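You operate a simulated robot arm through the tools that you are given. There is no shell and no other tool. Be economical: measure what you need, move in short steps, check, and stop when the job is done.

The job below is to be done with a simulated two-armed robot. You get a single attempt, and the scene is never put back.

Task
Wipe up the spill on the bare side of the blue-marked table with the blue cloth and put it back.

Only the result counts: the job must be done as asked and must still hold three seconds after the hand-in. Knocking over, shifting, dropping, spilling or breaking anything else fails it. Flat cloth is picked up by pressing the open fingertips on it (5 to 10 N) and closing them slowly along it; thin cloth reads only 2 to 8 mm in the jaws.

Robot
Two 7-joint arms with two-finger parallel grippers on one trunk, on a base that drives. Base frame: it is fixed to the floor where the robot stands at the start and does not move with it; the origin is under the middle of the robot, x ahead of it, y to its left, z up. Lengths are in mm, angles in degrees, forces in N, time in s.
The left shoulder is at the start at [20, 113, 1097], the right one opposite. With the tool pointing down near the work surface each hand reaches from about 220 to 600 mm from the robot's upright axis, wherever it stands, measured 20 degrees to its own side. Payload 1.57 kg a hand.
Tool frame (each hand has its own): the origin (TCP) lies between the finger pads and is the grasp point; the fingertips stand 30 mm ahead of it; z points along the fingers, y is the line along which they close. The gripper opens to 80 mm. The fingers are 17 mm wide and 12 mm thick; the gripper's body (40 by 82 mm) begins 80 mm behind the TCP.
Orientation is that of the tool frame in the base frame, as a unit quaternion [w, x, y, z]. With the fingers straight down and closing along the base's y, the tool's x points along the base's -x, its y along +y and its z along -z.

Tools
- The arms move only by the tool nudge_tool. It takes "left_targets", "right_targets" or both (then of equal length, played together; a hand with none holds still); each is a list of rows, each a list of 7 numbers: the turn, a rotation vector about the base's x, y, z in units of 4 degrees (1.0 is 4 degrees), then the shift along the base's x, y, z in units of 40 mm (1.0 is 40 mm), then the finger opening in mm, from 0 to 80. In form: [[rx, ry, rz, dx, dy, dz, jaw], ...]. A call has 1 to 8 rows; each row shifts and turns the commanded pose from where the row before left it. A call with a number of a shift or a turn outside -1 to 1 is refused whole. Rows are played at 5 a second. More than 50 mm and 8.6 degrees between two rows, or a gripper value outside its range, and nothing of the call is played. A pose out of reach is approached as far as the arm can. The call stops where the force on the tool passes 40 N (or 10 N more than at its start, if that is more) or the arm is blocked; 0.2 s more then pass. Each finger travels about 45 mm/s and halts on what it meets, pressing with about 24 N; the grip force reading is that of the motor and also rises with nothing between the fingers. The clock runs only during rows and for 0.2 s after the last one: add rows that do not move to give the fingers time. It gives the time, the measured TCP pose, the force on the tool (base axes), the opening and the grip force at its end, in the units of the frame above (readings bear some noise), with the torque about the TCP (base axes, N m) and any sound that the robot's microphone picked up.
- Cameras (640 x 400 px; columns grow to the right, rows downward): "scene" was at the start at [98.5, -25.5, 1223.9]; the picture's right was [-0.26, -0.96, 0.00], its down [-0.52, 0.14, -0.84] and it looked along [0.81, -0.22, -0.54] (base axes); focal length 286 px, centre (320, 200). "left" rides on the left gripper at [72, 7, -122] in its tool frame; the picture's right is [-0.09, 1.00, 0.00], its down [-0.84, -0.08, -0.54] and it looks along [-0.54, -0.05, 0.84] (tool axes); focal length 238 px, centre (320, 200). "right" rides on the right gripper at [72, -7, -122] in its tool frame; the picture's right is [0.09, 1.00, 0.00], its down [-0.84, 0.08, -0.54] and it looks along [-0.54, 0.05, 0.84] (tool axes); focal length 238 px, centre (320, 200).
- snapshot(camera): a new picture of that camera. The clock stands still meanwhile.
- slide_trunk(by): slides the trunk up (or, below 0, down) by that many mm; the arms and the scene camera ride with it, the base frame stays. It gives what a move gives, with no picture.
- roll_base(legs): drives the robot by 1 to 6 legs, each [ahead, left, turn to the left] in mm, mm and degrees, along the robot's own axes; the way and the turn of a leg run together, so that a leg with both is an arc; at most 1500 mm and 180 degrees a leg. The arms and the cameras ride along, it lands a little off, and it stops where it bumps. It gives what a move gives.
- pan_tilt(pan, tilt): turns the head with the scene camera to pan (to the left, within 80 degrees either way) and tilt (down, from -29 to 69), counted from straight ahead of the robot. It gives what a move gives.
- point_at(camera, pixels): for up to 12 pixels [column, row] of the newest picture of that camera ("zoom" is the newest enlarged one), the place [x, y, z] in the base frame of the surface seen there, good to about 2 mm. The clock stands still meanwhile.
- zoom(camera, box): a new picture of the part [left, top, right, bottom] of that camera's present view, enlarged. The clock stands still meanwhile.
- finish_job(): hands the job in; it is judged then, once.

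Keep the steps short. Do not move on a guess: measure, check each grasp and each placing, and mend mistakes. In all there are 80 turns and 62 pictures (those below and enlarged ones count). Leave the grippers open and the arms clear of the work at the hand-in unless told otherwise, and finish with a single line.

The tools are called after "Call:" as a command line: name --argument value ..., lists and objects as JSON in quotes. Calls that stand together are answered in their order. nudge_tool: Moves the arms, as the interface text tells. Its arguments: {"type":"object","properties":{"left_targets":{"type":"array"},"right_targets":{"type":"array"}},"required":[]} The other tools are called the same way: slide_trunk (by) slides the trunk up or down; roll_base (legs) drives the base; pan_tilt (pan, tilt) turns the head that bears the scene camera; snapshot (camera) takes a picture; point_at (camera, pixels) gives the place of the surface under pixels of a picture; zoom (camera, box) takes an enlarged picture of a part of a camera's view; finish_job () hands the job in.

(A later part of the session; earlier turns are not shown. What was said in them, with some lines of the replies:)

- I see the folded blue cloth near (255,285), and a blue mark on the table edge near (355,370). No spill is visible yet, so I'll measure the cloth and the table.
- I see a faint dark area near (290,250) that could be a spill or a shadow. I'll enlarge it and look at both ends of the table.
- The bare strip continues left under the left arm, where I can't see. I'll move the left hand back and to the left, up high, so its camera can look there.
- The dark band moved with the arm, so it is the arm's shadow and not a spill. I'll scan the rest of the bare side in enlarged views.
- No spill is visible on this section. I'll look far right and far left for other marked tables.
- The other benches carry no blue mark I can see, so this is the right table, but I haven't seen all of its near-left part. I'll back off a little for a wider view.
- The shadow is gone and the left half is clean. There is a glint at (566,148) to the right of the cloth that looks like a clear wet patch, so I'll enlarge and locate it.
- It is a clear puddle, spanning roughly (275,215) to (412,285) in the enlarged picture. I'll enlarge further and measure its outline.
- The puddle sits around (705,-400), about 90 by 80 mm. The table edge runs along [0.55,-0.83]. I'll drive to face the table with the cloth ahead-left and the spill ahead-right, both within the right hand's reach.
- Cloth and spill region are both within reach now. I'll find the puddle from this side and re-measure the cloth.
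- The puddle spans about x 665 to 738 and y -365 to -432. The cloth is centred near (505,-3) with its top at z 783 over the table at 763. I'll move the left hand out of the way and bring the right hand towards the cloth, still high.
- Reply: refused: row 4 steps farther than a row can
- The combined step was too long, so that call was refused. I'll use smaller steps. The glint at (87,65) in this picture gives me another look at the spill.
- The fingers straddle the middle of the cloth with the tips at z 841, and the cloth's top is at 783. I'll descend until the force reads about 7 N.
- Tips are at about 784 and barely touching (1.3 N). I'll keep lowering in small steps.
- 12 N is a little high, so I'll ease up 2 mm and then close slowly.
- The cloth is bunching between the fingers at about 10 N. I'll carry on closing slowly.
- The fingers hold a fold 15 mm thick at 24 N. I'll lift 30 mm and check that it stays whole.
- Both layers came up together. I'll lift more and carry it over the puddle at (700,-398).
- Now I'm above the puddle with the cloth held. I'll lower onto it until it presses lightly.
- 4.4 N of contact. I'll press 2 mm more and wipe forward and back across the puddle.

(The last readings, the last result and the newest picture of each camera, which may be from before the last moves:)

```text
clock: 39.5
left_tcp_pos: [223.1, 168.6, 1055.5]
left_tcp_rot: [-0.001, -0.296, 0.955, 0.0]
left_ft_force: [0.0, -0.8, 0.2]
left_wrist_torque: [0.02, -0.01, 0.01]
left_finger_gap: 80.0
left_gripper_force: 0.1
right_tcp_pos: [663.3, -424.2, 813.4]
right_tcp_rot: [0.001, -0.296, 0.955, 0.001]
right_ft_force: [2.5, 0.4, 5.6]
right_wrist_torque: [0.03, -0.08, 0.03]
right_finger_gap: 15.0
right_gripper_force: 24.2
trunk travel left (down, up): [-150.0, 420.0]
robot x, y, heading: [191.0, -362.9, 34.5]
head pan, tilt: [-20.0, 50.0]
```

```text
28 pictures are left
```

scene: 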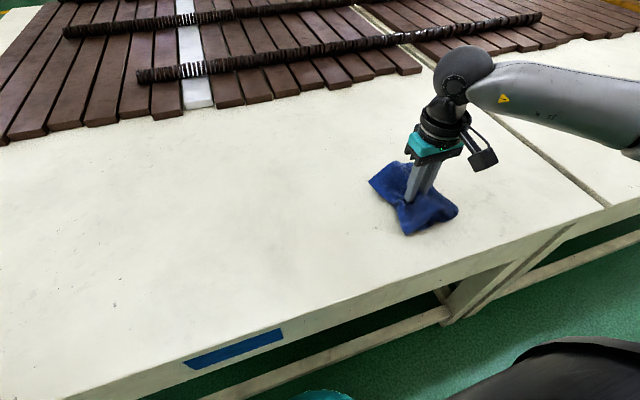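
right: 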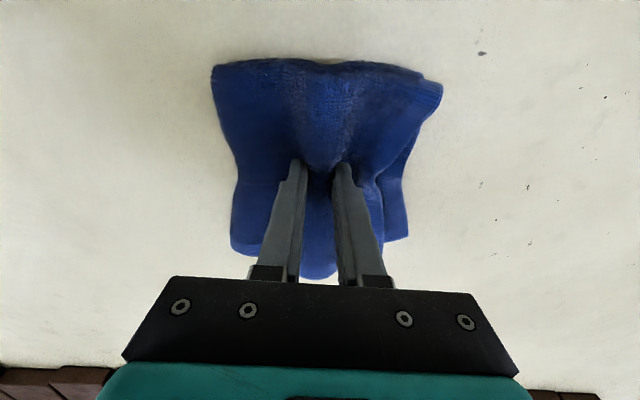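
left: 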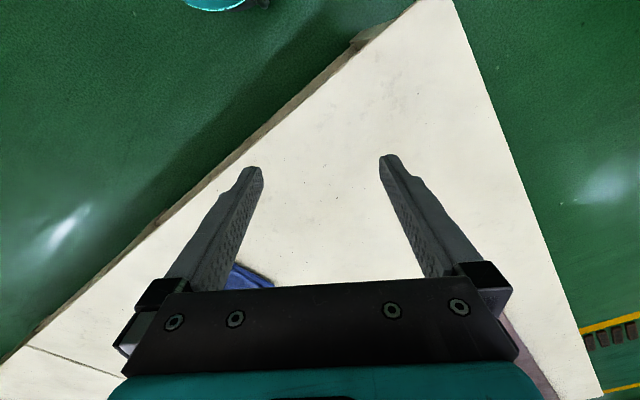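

It slides well at 5.6 N. I'll wipe offset passes on both sides.

Call:
nudge_tool --right_targets '[[0, 0, 0, -0.49, 0.73, 0, 0], [0, 0, 0, 0.46, 0.31, 0, 0], [0, 0, 0, 0.46, 0.31, 0, 0], [0, 0, 0, 0.46, 0.31, 0, 0], [0, 0, 0, 0.46, 0.31, 0, 0], [0, 0, 0, 0.49, -0.73, 0, 0], [0, 0, 0, 0.49, -0.73, 0, 0], [0, 0, 0, -0.46, -0.31, 0, 0]]'

Call:
nudge_tool --right_targets '[[0, 0, 0, -0.46, -0.31, 0, 0], [0, 0, 0, -0.46, -0.31, 0, 0], [0, 0, 0, -0.46, -0.31, 0, 0], [0, 0, 0, -0.49, 0.73, 0, 0], [0, 0, 0, 0.46, 0.31, 0, 0], [0, 0, 0, 0.46, 0.31, 0, 0], [0, 0, 0, -0.49, 0.73, 0, 0], [0, 0, 0, -0.49, 0.73, 0, 0]]'

Call:
nudge_tool --right_targets '[[0, 0, 0, 0.49, -0.73, 0, 0], [0, 0, 0, 0.49, -0.73, 0, 0], [0, 0, 0, 0.49, -0.73, 0, 0], [0, 0, 0, 0.49, -0.73, 0, 0], [0, 0, 0, -0.49, 0.73, 0, 0], [0, 0, 0, -0.49, 0.73, 0, 0]]'

```text
clock: 41.3
left_tcp_pos: [222.5, 168.3, 1055.4]
left_tcp_rot: [0.0, -0.297, 0.955, 0.001]
left_ft_force: [0.0, -0.4, 0.4]
left_wrist_torque: [-0.01, 0.04, 0.03]
left_finger_gap: 80.1
left_gripper_force: 0.1
right_tcp_pos: [737.4, -413.7, 812.7]
right_tcp_rot: [0.0, -0.295, 0.955, -0.002]
right_ft_force: [1.4, 0.6, 6.5]
right_wrist_torque: [-0.04, -0.09, -0.02]
right_finger_gap: 14.8
right_gripper_force: 23.9
trunk travel left (down, up): [-150.0, 420.0]
robot x, y, heading: [189.2, -362.6, 34.4]
head pan, tilt: [-20.0, 50.0]
```

```text
clock: 43.1
left_tcp_pos: [223.3, 168.6, 1054.7]
left_tcp_rot: [0.0, -0.296, 0.955, 0.0]
left_ft_force: [0.1, -0.7, 0.1]
left_wrist_torque: [0.0, 0.0, 0.0]
left_finger_gap: 80.1
left_gripper_force: 0.1
right_tcp_pos: [659.7, -338.0, 814.5]
right_tcp_rot: [0.001, -0.296, 0.955, 0.0]
right_ft_force: [0.1, 0.4, 2.2]
right_wrist_torque: [-0.02, -0.01, -0.07]
right_finger_gap: 14.9
right_gripper_force: 23.9
trunk travel left (down, up): [-150.0, 420.0]
robot x, y, heading: [194.0, -361.5, 34.4]
head pan, tilt: [-20.0, 50.0]
```

```text
clock: 44.5
left_tcp_pos: [222.3, 168.6, 1055.6]
left_tcp_rot: [0.001, -0.296, 0.955, 0.0]
left_ft_force: [-0.6, -0.2, 0.3]
left_wrist_torque: [-0.01, 0.0, -0.03]
left_finger_gap: 80.2
left_gripper_force: 0.0
right_tcp_pos: [700.1, -394.9, 813.1]
right_tcp_rot: [0.001, -0.296, 0.955, -0.001]
right_ft_force: [1.4, -1.5, 4.4]
right_wrist_torque: [-0.05, -0.05, 0.02]
right_finger_gap: 15.0
right_gripper_force: 24.2
trunk travel left (down, up): [-150.0, 420.0]
robot x, y, heading: [191.8, -366.1, 34.3]
head pan, tilt: [-20.0, 50.0]
```

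I'll lift and retreat to (534,-154,998), where the right camera showed the glint, to check the table.

Call:
nudge_tool --right_targets '[[0, 0, 0, 0, 0, 1, 0], [0, 0, 0, 0, 0, 1, 0], [0, 0, 0, 0, 0, 1, 0], [0, 0, 0, -0.6, 0.87, 0.4, 0], [0, 0, 0, -0.6, 0.87, 0.4, 0], [0, 0, 0, -0.6, 0.87, 0.4, 0], [0, 0, 0, -0.6, 0.87, 0.4, 0], [0, 0, 0, -0.6, 0.87, 0, 0]]'

Call:
nudge_tool --right_targets '[[0, 0, 0, -0.58, 0.85, 0, 0], [0, 0, 0, -0.58, 0.85, 0, 0], [0, 0, 0, 0, 0, 0, 0]]'

Call:
snapshot --camera "right"

Call:
zoom --camera "right" --box '[20, 10, 180, 110]'

Call:
zoom --camera "scene" --box '[320, 150, 480, 250]'

```text
clock: 46.3
left_tcp_pos: [222.5, 168.6, 1054.4]
left_tcp_rot: [0.001, -0.296, 0.955, 0.0]
left_ft_force: [-0.1, 0.2, -0.2]
left_wrist_torque: [-0.03, -0.02, 0.02]
left_finger_gap: 80.1
left_gripper_force: 0.2
right_tcp_pos: [581.7, -219.1, 997.7]
right_tcp_rot: [-0.001, -0.295, 0.956, 0.0]
right_ft_force: [0.2, 0.2, 0.3]
right_wrist_torque: [0.0, 0.02, 0.01]
right_finger_gap: 14.9
right_gripper_force: 23.7
trunk travel left (down, up): [-150.0, 420.0]
robot x, y, heading: [195.3, -360.5, 34.2]
head pan, tilt: [-20.0, 50.0]
```

```text
clock: 47.1
left_tcp_pos: [222.3, 168.2, 1055.7]
left_tcp_rot: [-0.001, -0.297, 0.955, 0.001]
left_ft_force: [0.8, -0.5, 0.3]
left_wrist_torque: [-0.02, 0.0, -0.03]
left_finger_gap: 79.8
left_gripper_force: 0.0
right_tcp_pos: [536.0, -150.5, 995.3]
right_tcp_rot: [0.0, -0.296, 0.955, 0.0]
right_ft_force: [-0.4, 0.4, -0.2]
right_wrist_torque: [-0.02, -0.02, -0.02]
right_finger_gap: 14.7
right_gripper_force: 24.6
trunk travel left (down, up): [-150.0, 420.0]
robot x, y, heading: [194.4, -361.7, 34.5]
head pan, tilt: [-20.0, 50.0]
```

```text
27 pictures are left
```

right: 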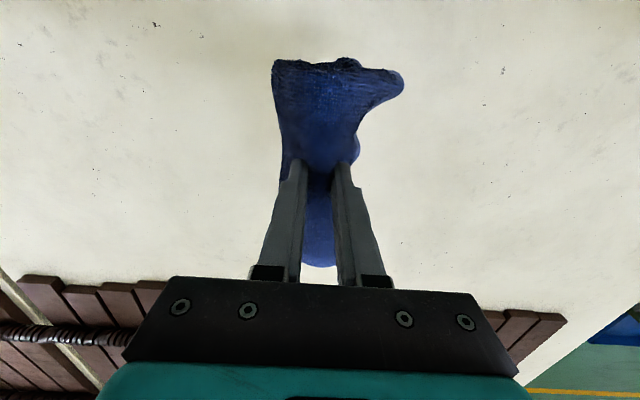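

```text
4.00 times, centred on (100, 60) of right
```

zoom: 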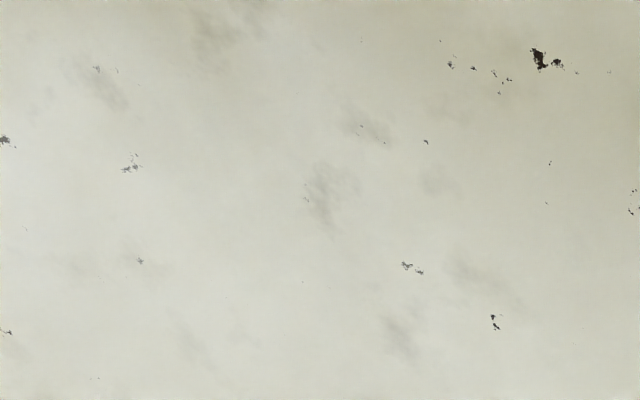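

```text
4.00 times, centred on (400, 200) of scene
```

zoom: 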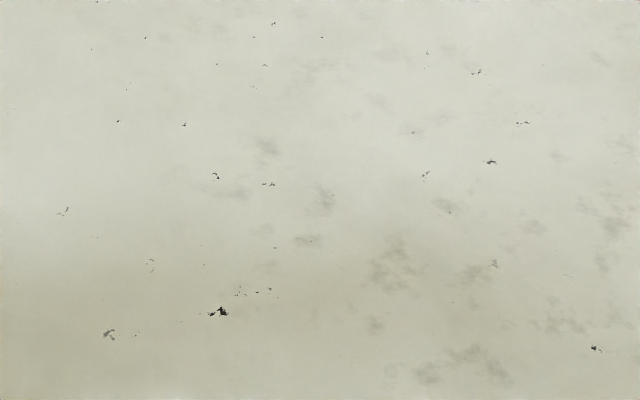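

The glint and outline are gone; the table looks dry. Next I'll carry the cloth back over its home spot at (501,-5).

Call:
nudge_tool --right_targets '[[0, 0, 0, -0.22, 0.92, 0, 0], [0, 0, 0, -0.22, 0.92, 0, 0], [0, 0, 0, -0.22, 0.92, 0, 0], [0, 0, 0, -0.21, 0.88, 0, 0], [0, 0, 0, 0, 0, -1, 0], [0, 0, 0, 0, 0, -1, 0], [0, 0, 0, 0, 0, -1, 0], [0, 0, 0, 0, 0, 0, 0]]'

Call:
zoom --camera "scene" --box '[80, 110, 300, 270]'

```text
clock: 48.9
left_tcp_pos: [223.2, 166.7, 1055.6]
left_tcp_rot: [0.0, -0.297, 0.955, 0.0]
left_ft_force: [0.2, 0.0, 0.3]
left_wrist_torque: [0.0, 0.02, 0.01]
left_finger_gap: 80.1
left_gripper_force: 0.1
right_tcp_pos: [502.0, -11.6, 875.8]
right_tcp_rot: [0.0, -0.296, 0.955, 0.0]
right_ft_force: [-0.3, -1.0, 0.1]
right_wrist_torque: [0.02, 0.0, 0.0]
right_finger_gap: 14.7
right_gripper_force: 24.0
trunk travel left (down, up): [-150.0, 420.0]
robot x, y, heading: [192.4, -361.8, 34.4]
head pan, tilt: [-20.0, 50.0]
```

```text
2.50 times, centred on (190, 190) of scene
```

zoom: 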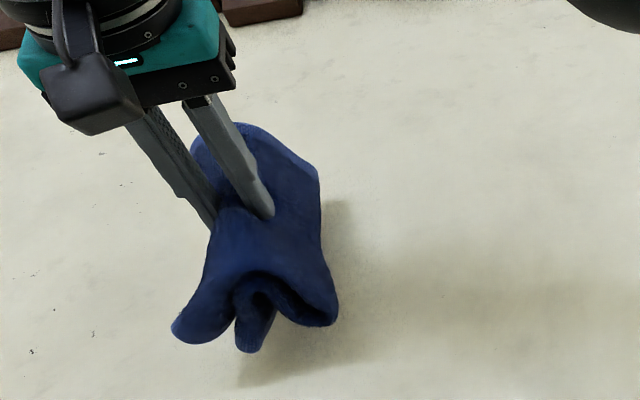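

I'm about 7 mm short in y. I'll correct that and lower to z about 810.

Call:
nudge_tool --right_targets '[[0, 0, 0, 0, 0.17, -0.4, 0], [0, 0, 0, 0, 0, -0.5, 0], [0, 0, 0, 0, 0, -0.4, 0], [0, 0, 0, 0, 0, -0.3, 0], [0, 0, 0, 0, 0, 0, 0], [0, 0, 0, 0, 0, 0, 0]]'

Call:
zoom --camera "scene" --box '[80, 130, 300, 290]'

```text
clock: 50.3
left_tcp_pos: [223.1, 168.0, 1055.0]
left_tcp_rot: [0.001, -0.297, 0.955, 0.0]
left_ft_force: [0.6, -1.0, 0.4]
left_wrist_torque: [-0.01, 0.02, -0.02]
left_finger_gap: 79.8
left_gripper_force: 0.1
right_tcp_pos: [499.7, -2.3, 815.5]
right_tcp_rot: [0.0, -0.295, 0.955, 0.001]
right_ft_force: [0.4, 1.0, 11.2]
right_wrist_torque: [0.05, -0.04, 0.07]
right_finger_gap: 14.7
right_gripper_force: 23.7
trunk travel left (down, up): [-150.0, 420.0]
robot x, y, heading: [192.8, -362.0, 34.7]
head pan, tilt: [-20.0, 50.0]
```

```text
2.50 times, centred on (190, 210) of scene
```

zoom: 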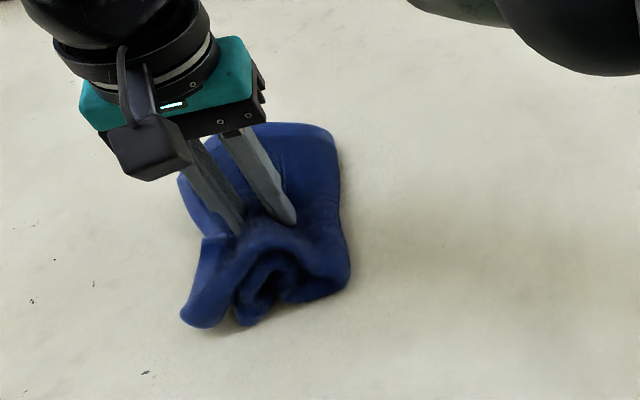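

It's pressing at 11 N with a small ruck underneath. I'll open slowly, which should spread the cloth out again.

Call:
nudge_tool --right_targets '[[0, 0, 0, 0, 0, 0, 18], [0, 0, 0, 0, 0, 0, 24], [0, 0, 0, 0, 0, 0, 30], [0, 0, 0, 0, 0, 0, 36], [0, 0, 0, 0, 0, 0, 42], [0, 0, 0, 0, 0, 0, 48], [0, 0, 0, 0, 0, 0, 54], [0, 0, 0, 0, 0, 0, 60]]'

Call:
nudge_tool --right_targets '[[0, 0, 0, 0, 0, 0.3, 60], [0, 0, 0, 0, 0, 1, 60], [0, 0, 0, 0, 0, 1, 60], [0, 0, 0, 0, 0, 1, 70], [0, 0, 0, 0, 0, 1, 80], [0, 0, 0, 0.42, -0.62, 0.5, 80], [0, 0, 0, 0.42, -0.62, 0.5, 80], [0, 0, 0, 0.42, -0.62, 0.5, 80]]'

Call:
zoom --camera "scene" --box '[80, 130, 300, 290]'

Call:
snapshot --camera "right"

```text
clock: 52.1
left_tcp_pos: [223.4, 167.7, 1054.9]
left_tcp_rot: [-0.001, -0.297, 0.955, 0.0]
left_ft_force: [-0.2, -0.1, -0.2]
left_wrist_torque: [0.01, 0.01, -0.01]
left_finger_gap: 80.2
left_gripper_force: 0.0
right_tcp_pos: [500.9, -1.9, 814.9]
right_tcp_rot: [0.0, -0.296, 0.955, 0.0]
right_ft_force: [-0.5, 0.3, 1.1]
right_wrist_torque: [0.0, -0.01, 0.03]
right_finger_gap: 59.3
right_gripper_force: 0.0
trunk travel left (down, up): [-150.0, 420.0]
robot x, y, heading: [195.1, -362.6, 34.5]
head pan, tilt: [-20.0, 50.0]
```

```text
clock: 53.9
left_tcp_pos: [223.1, 169.6, 1055.4]
left_tcp_rot: [0.0, -0.297, 0.955, 0.0]
left_ft_force: [0.2, 0.2, -0.3]
left_wrist_torque: [0.0, 0.0, 0.01]
left_finger_gap: 79.8
left_gripper_force: 0.0
right_tcp_pos: [548.8, -75.1, 1044.2]
right_tcp_rot: [0.0, -0.296, 0.955, 0.0]
right_ft_force: [-0.1, -0.7, 0.4]
right_wrist_torque: [0.04, 0.01, -0.01]
right_finger_gap: 80.2
right_gripper_force: 0.0
trunk travel left (down, up): [-150.0, 420.0]
robot x, y, heading: [194.8, -362.9, 34.2]
head pan, tilt: [-20.0, 50.0]
```

```text
2.50 times, centred on (190, 210) of scene
```

zoom: 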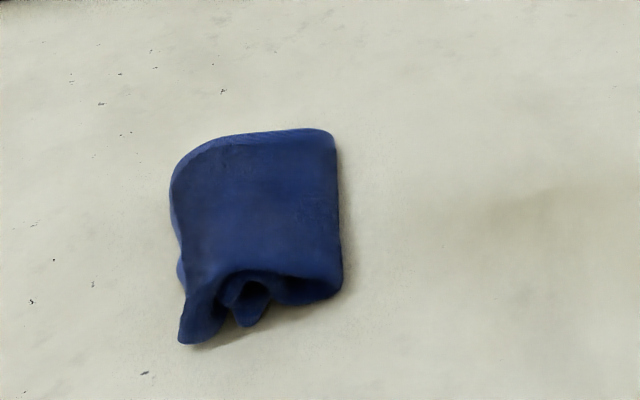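

```text
21 pictures are left
```

right: 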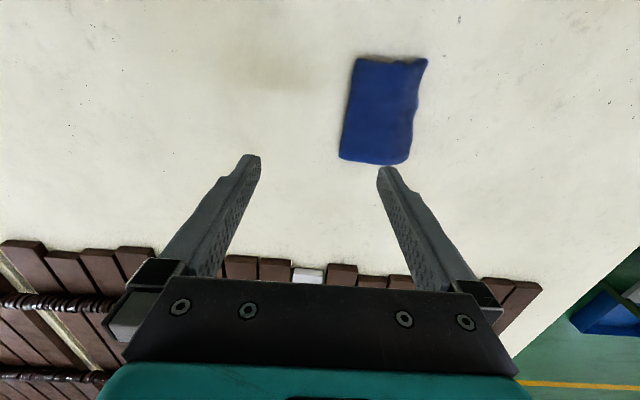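

The cloth is down and still folded, a bit narrower than before. I'll measure where it lies.

Call:
point_at --camera "right" --pixels '[[357, 62], [425, 62], [405, 162], [342, 156], [382, 110]]'

Call:
zoom --camera "right" --box '[310, 30, 470, 190]'

```text
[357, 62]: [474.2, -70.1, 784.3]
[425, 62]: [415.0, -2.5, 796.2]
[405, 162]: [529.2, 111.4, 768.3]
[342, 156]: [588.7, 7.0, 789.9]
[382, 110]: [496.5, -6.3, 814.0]
```

```text
2.50 times, centred on (390, 110) of right
```

zoom: 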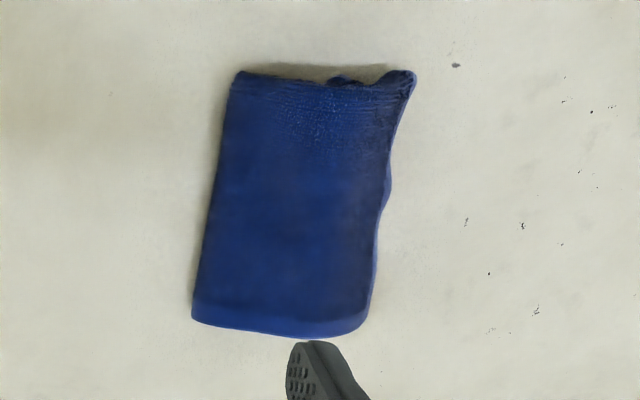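

The centre is about (500,2), within roughly 7 mm of where it was. To confirm the wipe, I'll drive back to the spot where the puddle first showed, by reversing the same path with the arms high.

Call:
roll_base --legs '[[0, 0, -34.3], [-485, 0, 0], [0, 363, 0]]'

Call:
pan_tilt --pan 20 --tilt 42

Call:
snapshot --camera "scene"

Call:
zoom --camera "scene" --box '[480, 90, 640, 190]'

```text
clock: 60.4
left_tcp_pos: [33.2, 431.1, 1055.1]
left_tcp_rot: [0.0, -0.001, 1.0, 0.0]
left_ft_force: [0.4, -0.7, -0.1]
left_wrist_torque: [-0.01, -0.01, 0.03]
left_finger_gap: 80.1
left_gripper_force: 0.0
right_tcp_pos: [166.3, 45.7, 1043.6]
right_tcp_rot: [0.0, 0.0, 1.0, -0.001]
right_ft_force: [-0.1, 0.4, -0.6]
right_wrist_torque: [-0.03, -0.06, -0.01]
right_finger_gap: 79.9
right_gripper_force: 0.0
trunk travel left (down, up): [-150.0, 420.0]
robot x, y, heading: [-290.0, 11.2, -0.1]
head pan, tilt: [-20.0, 50.0]
```

```text
clock: 61.5
left_tcp_pos: [32.7, 430.5, 1055.4]
left_tcp_rot: [0.0, 0.0, 1.0, 0.0]
left_ft_force: [0.0, -0.1, 0.5]
left_wrist_torque: [0.01, -0.02, 0.0]
left_finger_gap: 80.1
left_gripper_force: 0.0
right_tcp_pos: [163.4, 45.9, 1043.7]
right_tcp_rot: [0.0, 0.0, 1.0, 0.0]
right_ft_force: [-0.7, 0.5, 0.0]
right_wrist_torque: [-0.04, 0.01, 0.02]
right_finger_gap: 80.0
right_gripper_force: 0.1
trunk travel left (down, up): [-150.0, 420.0]
robot x, y, heading: [-291.1, 10.1, 0.2]
head pan, tilt: [20.0, 42.0]
```

```text
19 pictures are left
```

scene: 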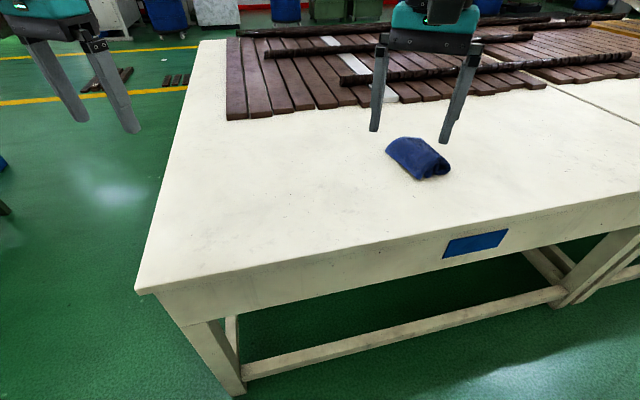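

```text
4.00 times, centred on (560, 140) of scene
```

zoom: 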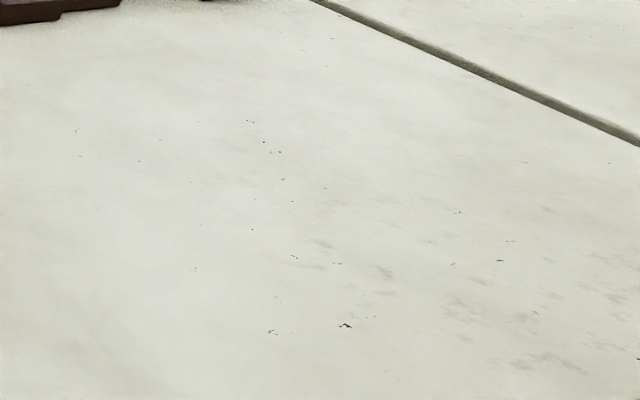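

From the same viewpoint the puddle is completely gone. The cloth lies in its place, both grippers are open, and the arms are clear. Handing in.

Call:
finish_job

```text
The job is handed in.
```

I wiped up the clear spill on the blue-marked table and put the blue cloth back within about 7 mm of its original spot, still folded but a little bunched; no spill showed when I checked again from the first viewpoint.
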